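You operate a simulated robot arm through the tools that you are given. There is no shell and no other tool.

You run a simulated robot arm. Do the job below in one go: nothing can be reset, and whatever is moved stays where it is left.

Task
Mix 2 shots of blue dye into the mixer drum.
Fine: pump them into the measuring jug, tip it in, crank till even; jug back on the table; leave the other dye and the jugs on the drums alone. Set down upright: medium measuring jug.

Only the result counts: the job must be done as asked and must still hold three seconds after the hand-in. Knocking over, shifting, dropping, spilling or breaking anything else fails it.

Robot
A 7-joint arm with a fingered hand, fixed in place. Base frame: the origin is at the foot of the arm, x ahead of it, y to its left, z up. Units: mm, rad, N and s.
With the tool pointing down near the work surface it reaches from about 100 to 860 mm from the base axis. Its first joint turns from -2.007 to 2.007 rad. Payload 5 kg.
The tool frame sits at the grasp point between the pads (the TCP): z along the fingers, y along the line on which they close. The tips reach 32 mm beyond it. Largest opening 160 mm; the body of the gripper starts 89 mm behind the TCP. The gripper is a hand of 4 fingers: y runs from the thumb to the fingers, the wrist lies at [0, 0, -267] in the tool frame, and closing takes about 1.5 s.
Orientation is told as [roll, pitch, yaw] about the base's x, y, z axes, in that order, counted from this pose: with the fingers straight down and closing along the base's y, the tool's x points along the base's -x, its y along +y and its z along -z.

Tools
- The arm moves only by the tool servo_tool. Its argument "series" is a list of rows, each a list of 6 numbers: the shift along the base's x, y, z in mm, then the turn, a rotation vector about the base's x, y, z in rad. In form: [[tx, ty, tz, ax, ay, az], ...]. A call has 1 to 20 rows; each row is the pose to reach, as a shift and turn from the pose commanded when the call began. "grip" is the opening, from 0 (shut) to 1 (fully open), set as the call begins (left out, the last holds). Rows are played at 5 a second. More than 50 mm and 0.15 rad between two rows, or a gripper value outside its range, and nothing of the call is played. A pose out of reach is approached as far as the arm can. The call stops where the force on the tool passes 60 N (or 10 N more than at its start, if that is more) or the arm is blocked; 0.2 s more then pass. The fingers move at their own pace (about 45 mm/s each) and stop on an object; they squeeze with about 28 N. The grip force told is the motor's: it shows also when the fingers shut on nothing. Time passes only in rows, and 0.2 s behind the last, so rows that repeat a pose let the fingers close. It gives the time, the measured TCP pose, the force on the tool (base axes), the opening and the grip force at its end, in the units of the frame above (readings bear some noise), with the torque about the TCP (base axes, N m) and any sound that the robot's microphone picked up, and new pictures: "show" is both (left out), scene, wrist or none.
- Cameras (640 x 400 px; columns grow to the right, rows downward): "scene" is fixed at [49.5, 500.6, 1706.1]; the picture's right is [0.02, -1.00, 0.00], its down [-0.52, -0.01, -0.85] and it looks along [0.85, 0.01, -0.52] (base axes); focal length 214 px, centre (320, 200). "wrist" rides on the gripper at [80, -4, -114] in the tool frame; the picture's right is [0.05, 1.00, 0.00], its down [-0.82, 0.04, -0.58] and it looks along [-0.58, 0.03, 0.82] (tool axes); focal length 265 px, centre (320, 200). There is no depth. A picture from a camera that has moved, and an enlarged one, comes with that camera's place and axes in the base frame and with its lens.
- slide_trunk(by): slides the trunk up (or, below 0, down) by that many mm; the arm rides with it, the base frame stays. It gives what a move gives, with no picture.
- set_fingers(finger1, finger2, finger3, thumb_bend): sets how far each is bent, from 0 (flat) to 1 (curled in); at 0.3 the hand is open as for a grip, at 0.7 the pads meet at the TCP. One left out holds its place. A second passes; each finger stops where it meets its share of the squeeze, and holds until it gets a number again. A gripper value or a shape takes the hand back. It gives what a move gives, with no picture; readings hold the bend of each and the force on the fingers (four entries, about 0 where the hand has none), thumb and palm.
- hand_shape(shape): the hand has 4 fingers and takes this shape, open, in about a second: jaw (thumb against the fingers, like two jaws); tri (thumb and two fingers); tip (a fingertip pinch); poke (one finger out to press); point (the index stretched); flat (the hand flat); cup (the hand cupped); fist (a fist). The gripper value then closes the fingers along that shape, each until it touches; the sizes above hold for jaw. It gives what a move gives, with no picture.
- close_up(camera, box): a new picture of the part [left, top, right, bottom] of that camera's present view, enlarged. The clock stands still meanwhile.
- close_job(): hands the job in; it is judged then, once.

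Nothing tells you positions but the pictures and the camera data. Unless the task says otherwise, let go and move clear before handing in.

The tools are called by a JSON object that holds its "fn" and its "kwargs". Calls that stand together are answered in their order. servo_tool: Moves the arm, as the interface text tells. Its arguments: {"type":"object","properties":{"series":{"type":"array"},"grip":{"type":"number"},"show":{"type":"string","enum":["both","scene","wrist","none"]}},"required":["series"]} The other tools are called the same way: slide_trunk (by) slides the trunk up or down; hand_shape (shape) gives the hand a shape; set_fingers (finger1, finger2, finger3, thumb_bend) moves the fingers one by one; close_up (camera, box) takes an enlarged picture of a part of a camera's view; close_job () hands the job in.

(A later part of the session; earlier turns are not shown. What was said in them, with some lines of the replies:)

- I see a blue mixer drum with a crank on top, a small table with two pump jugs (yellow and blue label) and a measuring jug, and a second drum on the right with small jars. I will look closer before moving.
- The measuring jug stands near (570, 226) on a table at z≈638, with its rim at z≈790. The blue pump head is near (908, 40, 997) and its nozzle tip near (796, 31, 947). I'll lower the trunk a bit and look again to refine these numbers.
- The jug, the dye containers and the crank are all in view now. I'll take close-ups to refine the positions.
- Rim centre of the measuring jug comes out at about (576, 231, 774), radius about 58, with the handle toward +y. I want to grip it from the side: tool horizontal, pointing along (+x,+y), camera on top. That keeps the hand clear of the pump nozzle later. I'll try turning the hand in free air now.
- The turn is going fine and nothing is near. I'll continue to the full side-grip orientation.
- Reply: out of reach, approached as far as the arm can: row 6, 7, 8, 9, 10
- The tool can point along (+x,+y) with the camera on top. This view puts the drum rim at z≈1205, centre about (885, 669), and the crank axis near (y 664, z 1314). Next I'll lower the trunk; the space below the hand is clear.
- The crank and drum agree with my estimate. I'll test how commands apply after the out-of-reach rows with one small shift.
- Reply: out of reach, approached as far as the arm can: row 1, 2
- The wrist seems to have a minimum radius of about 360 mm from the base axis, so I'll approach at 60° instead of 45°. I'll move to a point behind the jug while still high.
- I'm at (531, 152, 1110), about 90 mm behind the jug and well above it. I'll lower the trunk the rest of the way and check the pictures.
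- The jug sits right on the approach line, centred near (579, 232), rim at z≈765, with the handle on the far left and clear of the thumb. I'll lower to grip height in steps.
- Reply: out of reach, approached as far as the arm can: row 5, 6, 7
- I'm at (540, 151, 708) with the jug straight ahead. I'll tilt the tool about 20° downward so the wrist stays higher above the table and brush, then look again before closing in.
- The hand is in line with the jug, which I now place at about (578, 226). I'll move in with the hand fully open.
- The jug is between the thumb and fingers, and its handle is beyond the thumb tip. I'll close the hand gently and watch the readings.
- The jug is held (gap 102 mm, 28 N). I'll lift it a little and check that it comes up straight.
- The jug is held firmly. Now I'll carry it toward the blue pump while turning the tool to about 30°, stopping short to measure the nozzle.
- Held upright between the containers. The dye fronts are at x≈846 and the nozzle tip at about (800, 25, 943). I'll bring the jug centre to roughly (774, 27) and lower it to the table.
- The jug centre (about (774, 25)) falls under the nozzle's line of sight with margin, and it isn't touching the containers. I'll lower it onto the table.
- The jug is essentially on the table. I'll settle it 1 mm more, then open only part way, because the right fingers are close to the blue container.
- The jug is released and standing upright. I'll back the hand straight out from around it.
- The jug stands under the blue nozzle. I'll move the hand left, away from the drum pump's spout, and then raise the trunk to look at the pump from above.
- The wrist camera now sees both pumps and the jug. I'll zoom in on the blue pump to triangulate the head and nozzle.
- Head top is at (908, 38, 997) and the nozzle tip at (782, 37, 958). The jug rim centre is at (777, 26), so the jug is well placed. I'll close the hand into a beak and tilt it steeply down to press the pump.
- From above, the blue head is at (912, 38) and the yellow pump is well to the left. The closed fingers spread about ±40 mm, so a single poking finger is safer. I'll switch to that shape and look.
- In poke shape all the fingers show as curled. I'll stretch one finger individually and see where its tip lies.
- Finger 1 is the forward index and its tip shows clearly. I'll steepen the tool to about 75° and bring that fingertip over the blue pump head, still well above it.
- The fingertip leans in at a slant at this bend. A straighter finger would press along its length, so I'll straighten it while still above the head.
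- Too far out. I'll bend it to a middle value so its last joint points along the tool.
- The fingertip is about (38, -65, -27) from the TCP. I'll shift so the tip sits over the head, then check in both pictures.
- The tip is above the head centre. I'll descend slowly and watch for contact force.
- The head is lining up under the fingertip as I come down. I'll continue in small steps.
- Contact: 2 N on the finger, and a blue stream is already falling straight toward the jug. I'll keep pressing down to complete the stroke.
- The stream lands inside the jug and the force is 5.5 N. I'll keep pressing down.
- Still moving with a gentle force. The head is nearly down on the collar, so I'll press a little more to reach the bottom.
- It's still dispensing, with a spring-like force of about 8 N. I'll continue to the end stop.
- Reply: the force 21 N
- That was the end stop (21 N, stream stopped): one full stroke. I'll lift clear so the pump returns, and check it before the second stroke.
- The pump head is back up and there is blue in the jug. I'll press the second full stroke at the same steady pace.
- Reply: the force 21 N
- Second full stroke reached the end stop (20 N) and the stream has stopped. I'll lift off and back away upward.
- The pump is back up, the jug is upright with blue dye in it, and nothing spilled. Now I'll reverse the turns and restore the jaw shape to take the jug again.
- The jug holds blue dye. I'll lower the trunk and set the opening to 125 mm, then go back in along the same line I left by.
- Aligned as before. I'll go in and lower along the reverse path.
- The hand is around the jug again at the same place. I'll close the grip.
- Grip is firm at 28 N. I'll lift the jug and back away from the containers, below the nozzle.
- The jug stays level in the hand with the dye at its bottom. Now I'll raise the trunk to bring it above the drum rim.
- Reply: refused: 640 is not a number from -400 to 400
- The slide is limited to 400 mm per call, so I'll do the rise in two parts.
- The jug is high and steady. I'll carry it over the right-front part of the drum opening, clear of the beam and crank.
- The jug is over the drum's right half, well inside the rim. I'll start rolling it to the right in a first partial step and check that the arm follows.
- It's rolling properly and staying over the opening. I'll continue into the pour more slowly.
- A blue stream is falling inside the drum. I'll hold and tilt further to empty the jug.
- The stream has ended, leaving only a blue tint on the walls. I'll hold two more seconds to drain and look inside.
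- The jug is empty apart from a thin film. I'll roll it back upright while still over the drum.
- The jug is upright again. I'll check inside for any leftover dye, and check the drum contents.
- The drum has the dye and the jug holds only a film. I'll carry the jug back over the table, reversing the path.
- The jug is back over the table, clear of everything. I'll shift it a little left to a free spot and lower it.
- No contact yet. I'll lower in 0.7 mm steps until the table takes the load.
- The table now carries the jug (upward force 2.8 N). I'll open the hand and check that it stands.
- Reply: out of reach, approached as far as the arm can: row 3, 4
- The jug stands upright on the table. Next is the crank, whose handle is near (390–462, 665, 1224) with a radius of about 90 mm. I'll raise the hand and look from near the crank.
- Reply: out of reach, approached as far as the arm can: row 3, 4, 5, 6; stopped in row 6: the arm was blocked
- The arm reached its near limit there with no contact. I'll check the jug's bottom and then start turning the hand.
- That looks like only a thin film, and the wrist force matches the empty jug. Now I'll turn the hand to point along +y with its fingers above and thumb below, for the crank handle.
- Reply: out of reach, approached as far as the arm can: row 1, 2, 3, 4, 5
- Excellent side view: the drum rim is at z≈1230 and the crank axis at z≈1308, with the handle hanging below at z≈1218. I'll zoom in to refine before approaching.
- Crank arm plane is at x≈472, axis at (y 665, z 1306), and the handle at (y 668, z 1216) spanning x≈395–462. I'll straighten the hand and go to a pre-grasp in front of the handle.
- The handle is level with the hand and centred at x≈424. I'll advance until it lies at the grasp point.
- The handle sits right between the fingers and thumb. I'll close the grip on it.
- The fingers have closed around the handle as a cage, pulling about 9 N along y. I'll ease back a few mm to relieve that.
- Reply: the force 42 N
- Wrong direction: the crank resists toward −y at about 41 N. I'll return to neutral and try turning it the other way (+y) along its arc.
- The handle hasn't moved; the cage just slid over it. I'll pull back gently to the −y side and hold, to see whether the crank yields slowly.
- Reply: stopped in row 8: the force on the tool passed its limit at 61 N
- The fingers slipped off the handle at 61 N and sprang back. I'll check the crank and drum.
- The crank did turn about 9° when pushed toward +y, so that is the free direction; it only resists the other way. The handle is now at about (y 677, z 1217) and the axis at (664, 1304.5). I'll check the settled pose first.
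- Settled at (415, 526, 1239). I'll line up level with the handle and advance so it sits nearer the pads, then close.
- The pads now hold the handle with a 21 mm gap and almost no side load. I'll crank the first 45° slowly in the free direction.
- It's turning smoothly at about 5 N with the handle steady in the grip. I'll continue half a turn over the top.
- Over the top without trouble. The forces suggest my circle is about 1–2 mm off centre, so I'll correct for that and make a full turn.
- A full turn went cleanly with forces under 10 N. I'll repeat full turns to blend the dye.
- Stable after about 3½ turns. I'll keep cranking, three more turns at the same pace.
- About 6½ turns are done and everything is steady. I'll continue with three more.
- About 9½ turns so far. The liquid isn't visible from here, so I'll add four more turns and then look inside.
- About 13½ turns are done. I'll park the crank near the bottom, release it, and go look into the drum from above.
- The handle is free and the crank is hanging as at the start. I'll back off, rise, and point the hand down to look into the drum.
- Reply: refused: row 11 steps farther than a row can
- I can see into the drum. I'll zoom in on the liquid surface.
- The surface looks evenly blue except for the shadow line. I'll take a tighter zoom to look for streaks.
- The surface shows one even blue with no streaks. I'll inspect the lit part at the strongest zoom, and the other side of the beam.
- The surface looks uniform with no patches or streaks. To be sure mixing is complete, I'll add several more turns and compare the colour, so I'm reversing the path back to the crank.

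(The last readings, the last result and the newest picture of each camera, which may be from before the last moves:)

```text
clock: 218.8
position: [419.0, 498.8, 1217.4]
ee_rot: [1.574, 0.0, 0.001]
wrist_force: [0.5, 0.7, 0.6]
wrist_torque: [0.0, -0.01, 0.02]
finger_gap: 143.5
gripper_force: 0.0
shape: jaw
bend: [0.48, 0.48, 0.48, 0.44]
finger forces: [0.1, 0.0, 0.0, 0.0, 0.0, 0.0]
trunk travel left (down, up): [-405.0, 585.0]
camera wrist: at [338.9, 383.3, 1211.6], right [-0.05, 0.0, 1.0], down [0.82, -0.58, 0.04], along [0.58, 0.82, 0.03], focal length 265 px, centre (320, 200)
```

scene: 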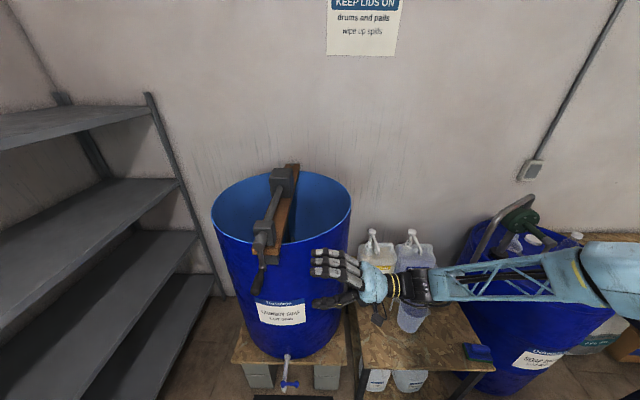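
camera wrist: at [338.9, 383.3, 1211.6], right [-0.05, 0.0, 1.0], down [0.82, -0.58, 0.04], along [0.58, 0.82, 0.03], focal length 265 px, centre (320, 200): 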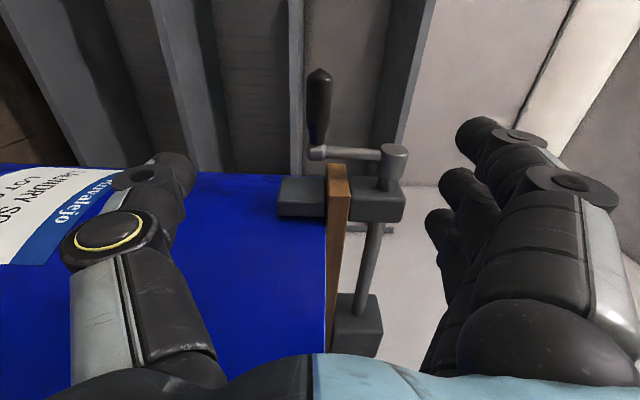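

The crank is as I left it. I'll advance to the handle and close again.

{"fn": "servo_tool", "kwargs": {"series": [[0, 35, -1, 0, 0, 0], [0, 75, -1, 0, 0, 0], [0, 110, -1, 0, 0, 0], [0, 138, -1, 0, 0, 0], [0, 151, -1, 0, 0, 0], [0, 151, -1, 0, 0, 0]], "show": "none"}}

{"fn": "servo_tool", "kwargs": {"series": [[0, 0, 0, 0, 0, 0], [0, 0, 0, 0, 0, 0], [0, 0, 0, 0, 0, 0], [0, 0, 0, 0, 0, 0], [0, 0, 0, 0, 0, 0], [0, 0, 0, 0, 0, 0], [0, 0, 0, 0, 0, 0], [0, 0, 0, 0, 0, 0], [0, 0, 0, 0, 0, 0]], "grip": 0.0, "show": "wrist"}}

```text
clock: 220.2
position: [418.6, 649.3, 1215.8]
ee_rot: [1.573, 0.0, 0.0]
wrist_force: [0.0, -0.6, -0.6]
wrist_torque: [-0.01, -0.01, -0.01]
finger_gap: 144.0
gripper_force: 0.1
shape: jaw
bend: [0.48, 0.48, 0.48, 0.44]
finger forces: [0.1, 0.1, 0.1, 0.0, 0.0, 0.0]
trunk travel left (down, up): [-405.0, 585.0]
```

```text
clock: 222.2
position: [419.1, 649.0, 1215.8]
ee_rot: [1.574, -0.001, 0.0]
wrist_force: [-0.7, 2.1, 1.3]
wrist_torque: [0.01, -0.06, 0.01]
finger_gap: 20.5
gripper_force: 28.5
shape: jaw
bend: [0.72, 0.72, 0.72, 0.7]
finger forces: [8.1, 8.2, 8.5, 0.0, 23.8, 0.0]
trunk travel left (down, up): [-405.0, 585.0]
camera wrist: at [339.1, 534.3, 1210.6], right [-0.05, 0.0, 1.0], down [0.82, -0.58, 0.04], along [0.58, 0.82, 0.03], focal length 265 px, centre (320, 200)
```

wrist: 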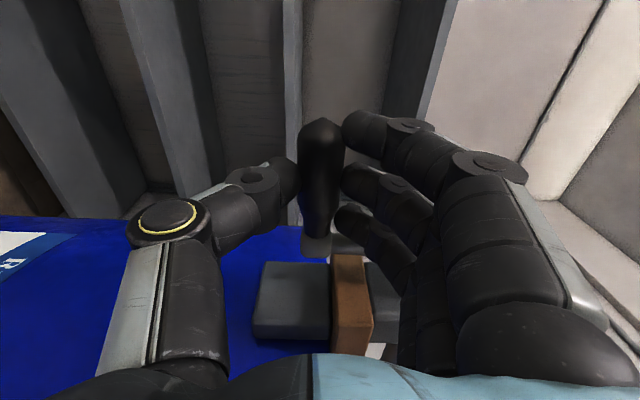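

Gripped at the bottom with a 20.5 mm gap. I'll make one full turn from here and check it.

{"fn": "servo_tool", "kwargs": {"series": [[0, 27.6, 4.4, 0, 0, 0], [0, 52.4, 17.0, 0, 0, 0], [0, 72.2, 36.8, 0, 0, 0], [0, 84.8, 61.6, 0, 0, 0], [0, 89.2, 89.2, 0, 0, 0], [0, 84.8, 116.8, 0, 0, 0], [0, 72.2, 141.6, 0, 0, 0], [0, 52.4, 161.4, 0, 0, 0], [0, 27.6, 174.0, 0, 0, 0], [0, 0, 178.4, 0, 0, 0], [0, -27.6, 174.0, 0, 0, 0], [0, -52.4, 161.4, 0, 0, 0], [0, -72.2, 141.6, 0, 0, 0], [0, -84.8, 116.8, 0, 0, 0], [0, -89.2, 89.2, 0, 0, 0], [0, -84.8, 61.6, 0, 0, 0], [0, -72.2, 36.8, 0, 0, 0], [0, -52.4, 17.0, 0, 0, 0], [0, -27.6, 4.4, 0, 0, 0], [0, 0, 0, 0, 0, 0]], "show": "wrist"}}

```text
clock: 226.4
position: [418.4, 649.9, 1216.9]
ee_rot: [1.575, 0.0, -0.001]
wrist_force: [0.2, 3.7, -2.9]
wrist_torque: [-0.06, -0.06, 0.0]
finger_gap: 21.1
gripper_force: 28.1
shape: jaw
bend: [0.72, 0.72, 0.72, 0.7]
finger forces: [7.7, 7.6, 7.8, 0.0, 26.4, 0.0]
trunk travel left (down, up): [-405.0, 585.0]
camera wrist: at [339.0, 535.6, 1211.8], right [-0.05, 0.0, 1.0], down [0.82, -0.58, 0.04], along [0.58, 0.82, 0.03], focal length 265 px, centre (320, 200)
```

wrist: 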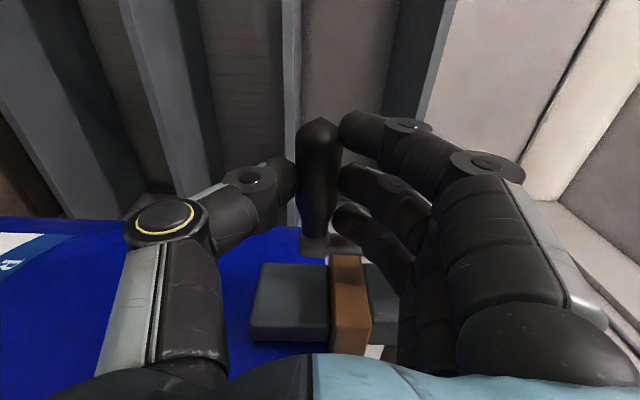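

Smooth again at about 5 N. I'll make five more turns in the same way.

{"fn": "servo_tool", "kwargs": {"series": [[0, 27.6, 4.4, 0, 0, 0], [0, 52.4, 17.0, 0, 0, 0], [0, 72.2, 36.8, 0, 0, 0], [0, 84.8, 61.6, 0, 0, 0], [0, 89.2, 89.2, 0, 0, 0], [0, 84.8, 116.8, 0, 0, 0], [0, 72.2, 141.6, 0, 0, 0], [0, 52.4, 161.4, 0, 0, 0], [0, 27.6, 174.0, 0, 0, 0], [0, 0, 178.4, 0, 0, 0], [0, -27.6, 174.0, 0, 0, 0], [0, -52.4, 161.4, 0, 0, 0], [0, -72.2, 141.6, 0, 0, 0], [0, -84.8, 116.8, 0, 0, 0], [0, -89.2, 89.2, 0, 0, 0], [0, -84.8, 61.6, 0, 0, 0], [0, -72.2, 36.8, 0, 0, 0], [0, -52.4, 17.0, 0, 0, 0], [0, -27.6, 4.4, 0, 0, 0], [0, 0, 0, 0, 0, 0]], "show": "none"}}

{"fn": "servo_tool", "kwargs": {"series": [[0, 27.6, 4.4, 0, 0, 0], [0, 52.4, 17.0, 0, 0, 0], [0, 72.2, 36.8, 0, 0, 0], [0, 84.8, 61.6, 0, 0, 0], [0, 89.2, 89.2, 0, 0, 0], [0, 84.8, 116.8, 0, 0, 0], [0, 72.2, 141.6, 0, 0, 0], [0, 52.4, 161.4, 0, 0, 0], [0, 27.6, 174.0, 0, 0, 0], [0, 0, 178.4, 0, 0, 0], [0, -27.6, 174.0, 0, 0, 0], [0, -52.4, 161.4, 0, 0, 0], [0, -72.2, 141.6, 0, 0, 0], [0, -84.8, 116.8, 0, 0, 0], [0, -89.2, 89.2, 0, 0, 0], [0, -84.8, 61.6, 0, 0, 0], [0, -72.2, 36.8, 0, 0, 0], [0, -52.4, 17.0, 0, 0, 0], [0, -27.6, 4.4, 0, 0, 0], [0, 0, 0, 0, 0, 0]], "show": "none"}}

{"fn": "servo_tool", "kwargs": {"series": [[0, 27.6, 4.4, 0, 0, 0], [0, 52.4, 17.0, 0, 0, 0], [0, 72.2, 36.8, 0, 0, 0], [0, 84.8, 61.6, 0, 0, 0], [0, 89.2, 89.2, 0, 0, 0], [0, 84.8, 116.8, 0, 0, 0], [0, 72.2, 141.6, 0, 0, 0], [0, 52.4, 161.4, 0, 0, 0], [0, 27.6, 174.0, 0, 0, 0], [0, 0, 178.4, 0, 0, 0], [0, -27.6, 174.0, 0, 0, 0], [0, -52.4, 161.4, 0, 0, 0], [0, -72.2, 141.6, 0, 0, 0], [0, -84.8, 116.8, 0, 0, 0], [0, -89.2, 89.2, 0, 0, 0], [0, -84.8, 61.6, 0, 0, 0], [0, -72.2, 36.8, 0, 0, 0], [0, -52.4, 17.0, 0, 0, 0], [0, -27.6, 4.4, 0, 0, 0], [0, 0, 0, 0, 0, 0]], "show": "none"}}

{"fn": "servo_tool", "kwargs": {"series": [[0, 27.6, 4.4, 0, 0, 0], [0, 52.4, 17.0, 0, 0, 0], [0, 72.2, 36.8, 0, 0, 0], [0, 84.8, 61.6, 0, 0, 0], [0, 89.2, 89.2, 0, 0, 0], [0, 84.8, 116.8, 0, 0, 0], [0, 72.2, 141.6, 0, 0, 0], [0, 52.4, 161.4, 0, 0, 0], [0, 27.6, 174.0, 0, 0, 0], [0, 0, 178.4, 0, 0, 0], [0, -27.6, 174.0, 0, 0, 0], [0, -52.4, 161.4, 0, 0, 0], [0, -72.2, 141.6, 0, 0, 0], [0, -84.8, 116.8, 0, 0, 0], [0, -89.2, 89.2, 0, 0, 0], [0, -84.8, 61.6, 0, 0, 0], [0, -72.2, 36.8, 0, 0, 0], [0, -52.4, 17.0, 0, 0, 0], [0, -27.6, 4.4, 0, 0, 0], [0, 0, 0, 0, 0, 0]], "show": "none"}}

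{"fn": "servo_tool", "kwargs": {"series": [[0, 27.6, 4.4, 0, 0, 0], [0, 52.4, 17.0, 0, 0, 0], [0, 72.2, 36.8, 0, 0, 0], [0, 84.8, 61.6, 0, 0, 0], [0, 89.2, 89.2, 0, 0, 0], [0, 84.8, 116.8, 0, 0, 0], [0, 72.2, 141.6, 0, 0, 0], [0, 52.4, 161.4, 0, 0, 0], [0, 27.6, 174.0, 0, 0, 0], [0, 0, 178.4, 0, 0, 0], [0, -27.6, 174.0, 0, 0, 0], [0, -52.4, 161.4, 0, 0, 0], [0, -72.2, 141.6, 0, 0, 0], [0, -84.8, 116.8, 0, 0, 0], [0, -89.2, 89.2, 0, 0, 0], [0, -84.8, 61.6, 0, 0, 0], [0, -72.2, 36.8, 0, 0, 0], [0, -52.4, 17.0, 0, 0, 0], [0, -27.6, 4.4, 0, 0, 0], [0, 0, 0, 0, 0, 0]], "show": "both"}}

```text
clock: 230.6
position: [419.5, 649.8, 1216.8]
ee_rot: [1.577, -0.001, 0.0]
wrist_force: [1.0, 2.9, -0.7]
wrist_torque: [-0.02, -0.06, -0.03]
finger_gap: 21.3
gripper_force: 28.5
shape: jaw
bend: [0.72, 0.72, 0.72, 0.71]
finger forces: [8.4, 8.1, 8.3, 0.1, 25.3, 0.1]
trunk travel left (down, up): [-405.0, 585.0]
```

```text
clock: 234.8
position: [419.0, 650.0, 1218.0]
ee_rot: [1.575, -0.001, -0.001]
wrist_force: [0.9, 2.6, -2.9]
wrist_torque: [-0.09, -0.04, 0.01]
finger_gap: 21.2
gripper_force: 28.3
shape: jaw
bend: [0.72, 0.72, 0.72, 0.7]
finger forces: [7.9, 7.7, 8.0, 0.0, 25.9, 0.0]
trunk travel left (down, up): [-405.0, 585.0]
```

```text
clock: 239.0
position: [419.6, 652.0, 1216.6]
ee_rot: [1.574, -0.001, -0.001]
wrist_force: [3.3, 2.7, 0.0]
wrist_torque: [0.0, -0.02, -0.07]
finger_gap: 20.9
gripper_force: 27.9
shape: jaw
bend: [0.72, 0.72, 0.72, 0.7]
finger forces: [8.4, 8.4, 8.7, 0.0, 24.6, 0.0]
trunk travel left (down, up): [-405.0, 585.0]
```

```text
clock: 243.2
position: [419.4, 651.5, 1217.6]
ee_rot: [1.575, 0.0, -0.001]
wrist_force: [2.6, 3.0, -1.4]
wrist_torque: [0.01, -0.09, -0.06]
finger_gap: 21.1
gripper_force: 27.6
shape: jaw
bend: [0.72, 0.72, 0.72, 0.7]
finger forces: [8.2, 8.1, 8.2, 0.1, 25.0, 0.0]
trunk travel left (down, up): [-405.0, 585.0]
```

```text
clock: 247.4
position: [418.4, 650.7, 1217.5]
ee_rot: [1.575, -0.001, -0.001]
wrist_force: [-0.5, 3.2, -1.5]
wrist_torque: [-0.03, -0.03, -0.03]
finger_gap: 20.9
gripper_force: 28.2
shape: jaw
bend: [0.72, 0.72, 0.72, 0.7]
finger forces: [8.0, 7.9, 8.1, 0.1, 24.6, 0.1]
trunk travel left (down, up): [-405.0, 585.0]
camera wrist: at [338.2, 535.9, 1211.7], right [-0.05, 0.0, 1.0], down [0.82, -0.58, 0.04], along [0.58, 0.82, 0.03], focal length 265 px, centre (320, 200)
```

scene: 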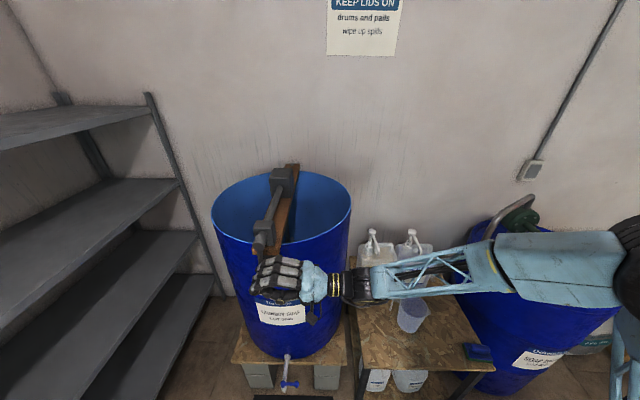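
wrist: 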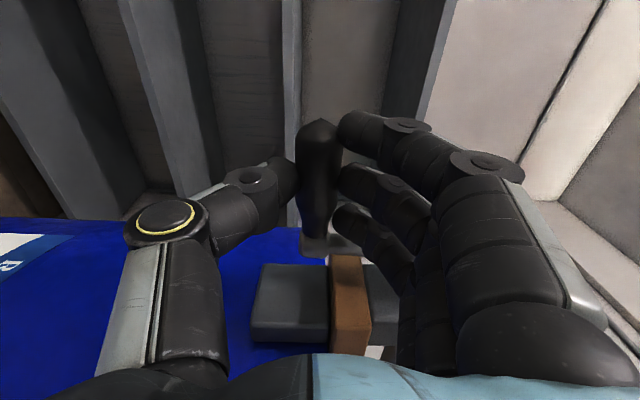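

That makes nearly 20 turns in total. I'll release the handle, retreat, and look in again from the same viewpoint to compare.

{"fn": "servo_tool", "kwargs": {"series": [[0, 0, 0, 0, 0, 0], [0, 0, 0, 0, 0, 0], [0, 0, 0, 0, 0, 0], [0, 0, 0, 0, 0, 0], [0, 0, 0, 0, 0, 0], [0, 0, 0, 0, 0, 0], [0, 0, 0, 0, 0, 0], [0, 0, 0, 0, 0, 0], [0, -35, 0, 0, 0, 0], [0, -75, 0, 0, 0, 0], [0, -115, 0, 0, 0, 0], [0, -151, 0, 0, 0, 0], [0, -151, 0, 0, 0, 0]], "grip": 0.9, "show": "none"}}

{"fn": "slide_trunk", "kwargs": {"by": 400}}

{"fn": "servo_tool", "kwargs": {"series": [[5, 0, 0, -0.14, 0, 0], [15, 5, 0, -0.28, 0, 0], [30, 5, 0, -0.42, 0, 0], [45, 10, 5, -0.56, 0, 0], [60, 10, 10, -0.7, 0, 0], [75, 10, 15, -0.84, 0, 0], [90, 10, 20, -0.98, 0, 0], [110, 5, 25, -1.12, 0, 0], [135, 0, 30, -1.26, 0, 0], [160, -10, 35, -1.4, 0, 0], [185, -20, 40, -1.53, 0, 0], [215, -25, 40, -1.57, 0, 0], [215, -25, 40, -1.57, 0, 0]], "show": "both"}}

{"fn": "close_up", "kwargs": {"camera": "wrist", "box": [240, 20, 440, 180]}}

{"fn": "close_up", "kwargs": {"camera": "wrist", "box": [315, 110, 375, 165]}}

```text
clock: 250.2
position: [419.9, 497.7, 1215.8]
ee_rot: [1.572, 0.002, -0.001]
wrist_force: [0.3, -0.5, 0.5]
wrist_torque: [-0.02, 0.04, -0.01]
finger_gap: 143.6
gripper_force: 0.1
shape: jaw
bend: [0.48, 0.48, 0.48, 0.44]
finger forces: [0.1, 0.0, 0.1, 0.0, 0.0, 0.0]
trunk travel left (down, up): [-405.0, 585.0]
```

```text
clock: 254.0
position: [417.9, 498.2, 1614.9]
ee_rot: [1.572, -0.001, -0.001]
wrist_force: [0.6, 0.0, -0.8]
wrist_torque: [-0.03, 0.0, 0.05]
finger_gap: 143.7
gripper_force: 0.1
shape: jaw
bend: [0.48, 0.48, 0.48, 0.44]
finger forces: [0.1, 0.0, 0.0, 0.0, 0.0, 0.0]
trunk travel left (down, up): [-805.0, 185.0]
```

```text
clock: 256.8
position: [632.2, 473.2, 1656.2]
ee_rot: [0.001, 0.001, -0.001]
wrist_force: [-0.9, 0.8, -0.6]
wrist_torque: [-0.05, -0.03, 0.01]
finger_gap: 144.0
gripper_force: 0.1
shape: jaw
bend: [0.48, 0.48, 0.48, 0.44]
finger forces: [0.0, 0.0, 0.0, 0.0, 0.0, 0.0]
trunk travel left (down, up): [-805.0, 185.0]
camera wrist: at [551.6, 468.1, 1769.2], right [-0.05, 1.0, 0.0], down [0.81, 0.04, 0.58], along [0.58, 0.03, -0.82], focal length 265 px, centre (320, 200)
```

scene: 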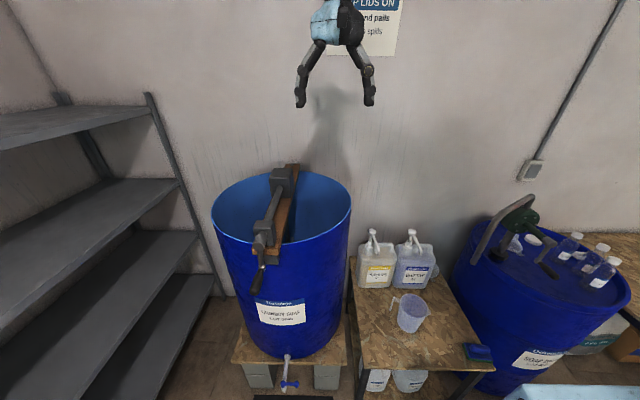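
wrist: 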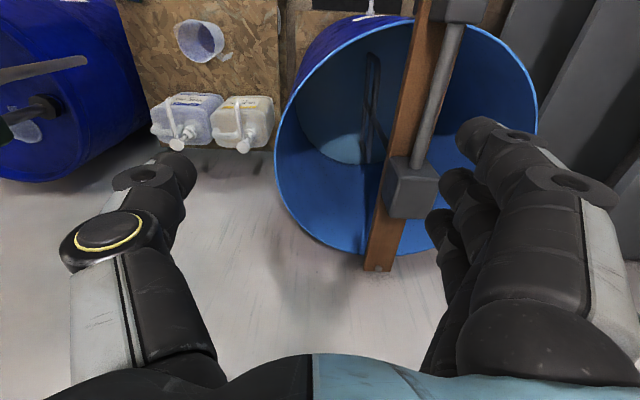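

```text
2.50 times, centred on (340, 100) of wrist
camera zoom: at [551.6, 468.1, 1769.2], right [-0.05, 1.0, 0.0], down [0.81, 0.04, 0.58], along [0.58, 0.03, -0.82], focal length 664 px, centre (270, 450)
```

zoom: 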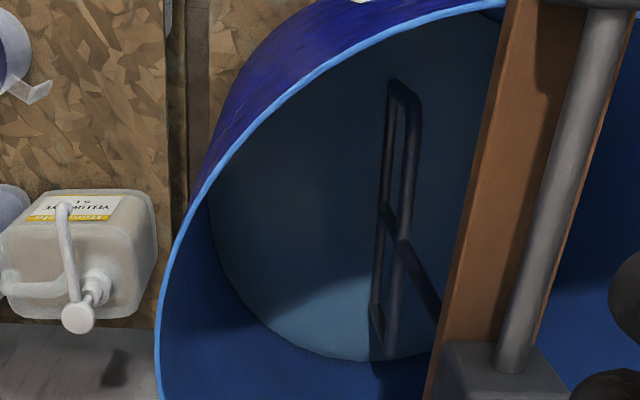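

```text
7.27 times, centred on (345, 138) of wrist
camera zoom: at [551.6, 468.1, 1769.2], right [-0.05, 1.0, 0.0], down [0.81, 0.04, 0.58], along [0.58, 0.03, -0.82], focal length 1930 px, centre (138, 654)
```

zoom: 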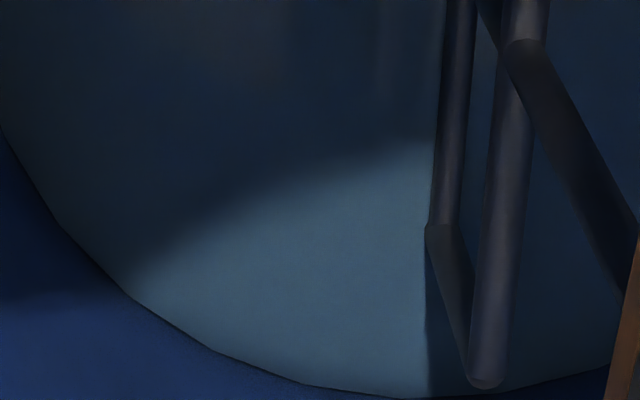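

The colour is identical to before the extra turns, so the mix is even. I'll do a last check of the table and drum before handing in.

{"fn": "close_up", "kwargs": {"camera": "scene", "box": [340, 210, 510, 360]}}

{"fn": "close_up", "kwargs": {"camera": "scene", "box": [200, 160, 370, 400]}}

```text
2.67 times, centred on (425, 285) of scene
camera zoom: at [49.5, 500.6, 1706.1], right [0.02, -1.0, 0.0], down [-0.52, -0.01, -0.85], along [0.85, 0.01, -0.52], focal length 572 px, centre (40, -27)
```

zoom: 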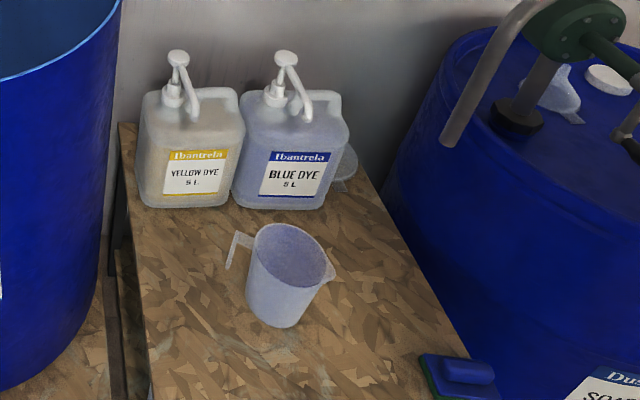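

```text
1.67 times, centred on (285, 280) of scene
camera zoom: at [49.5, 500.6, 1706.1], right [0.02, -1.0, 0.0], down [-0.52, -0.01, -0.85], along [0.85, 0.01, -0.52], focal length 358 px, centre (378, 67)
```

zoom: 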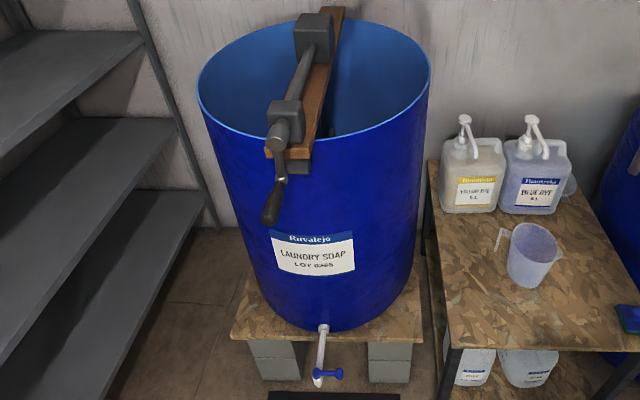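

The jug stands upright on the table, nothing has spilled, both dye containers are in place, and the hand is clear. I'm handing the job in.

{"fn": "close_job", "kwargs": {}}

```text
The job is handed in.
```

The job is handed in: two full shots of blue dye are mixed into the drum. The liquid is one even blue.

- **Dosing:** I pressed the blue pump twice, each time to its end stop, and both streams landed inside the measuring jug.
- **Pouring:** The jug was tipped out over the drum opening until the stream stopped. Only a thin blue film stayed on its walls.
- **Mixing:** I cranked nearly 20 turns in total. The colour after about 13½ turns and after the last six looked the same, with no streaks.
- **Jug:** The measuring jug is upright on the table, in a free spot in front of the dye containers and not exactly where it started.
- **Slip:** Early on I pulled the crank the wrong way. It resisted, and the fingers slipped off the handle at 61 N. The close-ups I took right after showed no damage to the crank or drum.

I did not touch the yellow dye or the bottles on the other drum, and saw no spill in the last pictures. No result has come back since the hand-in.
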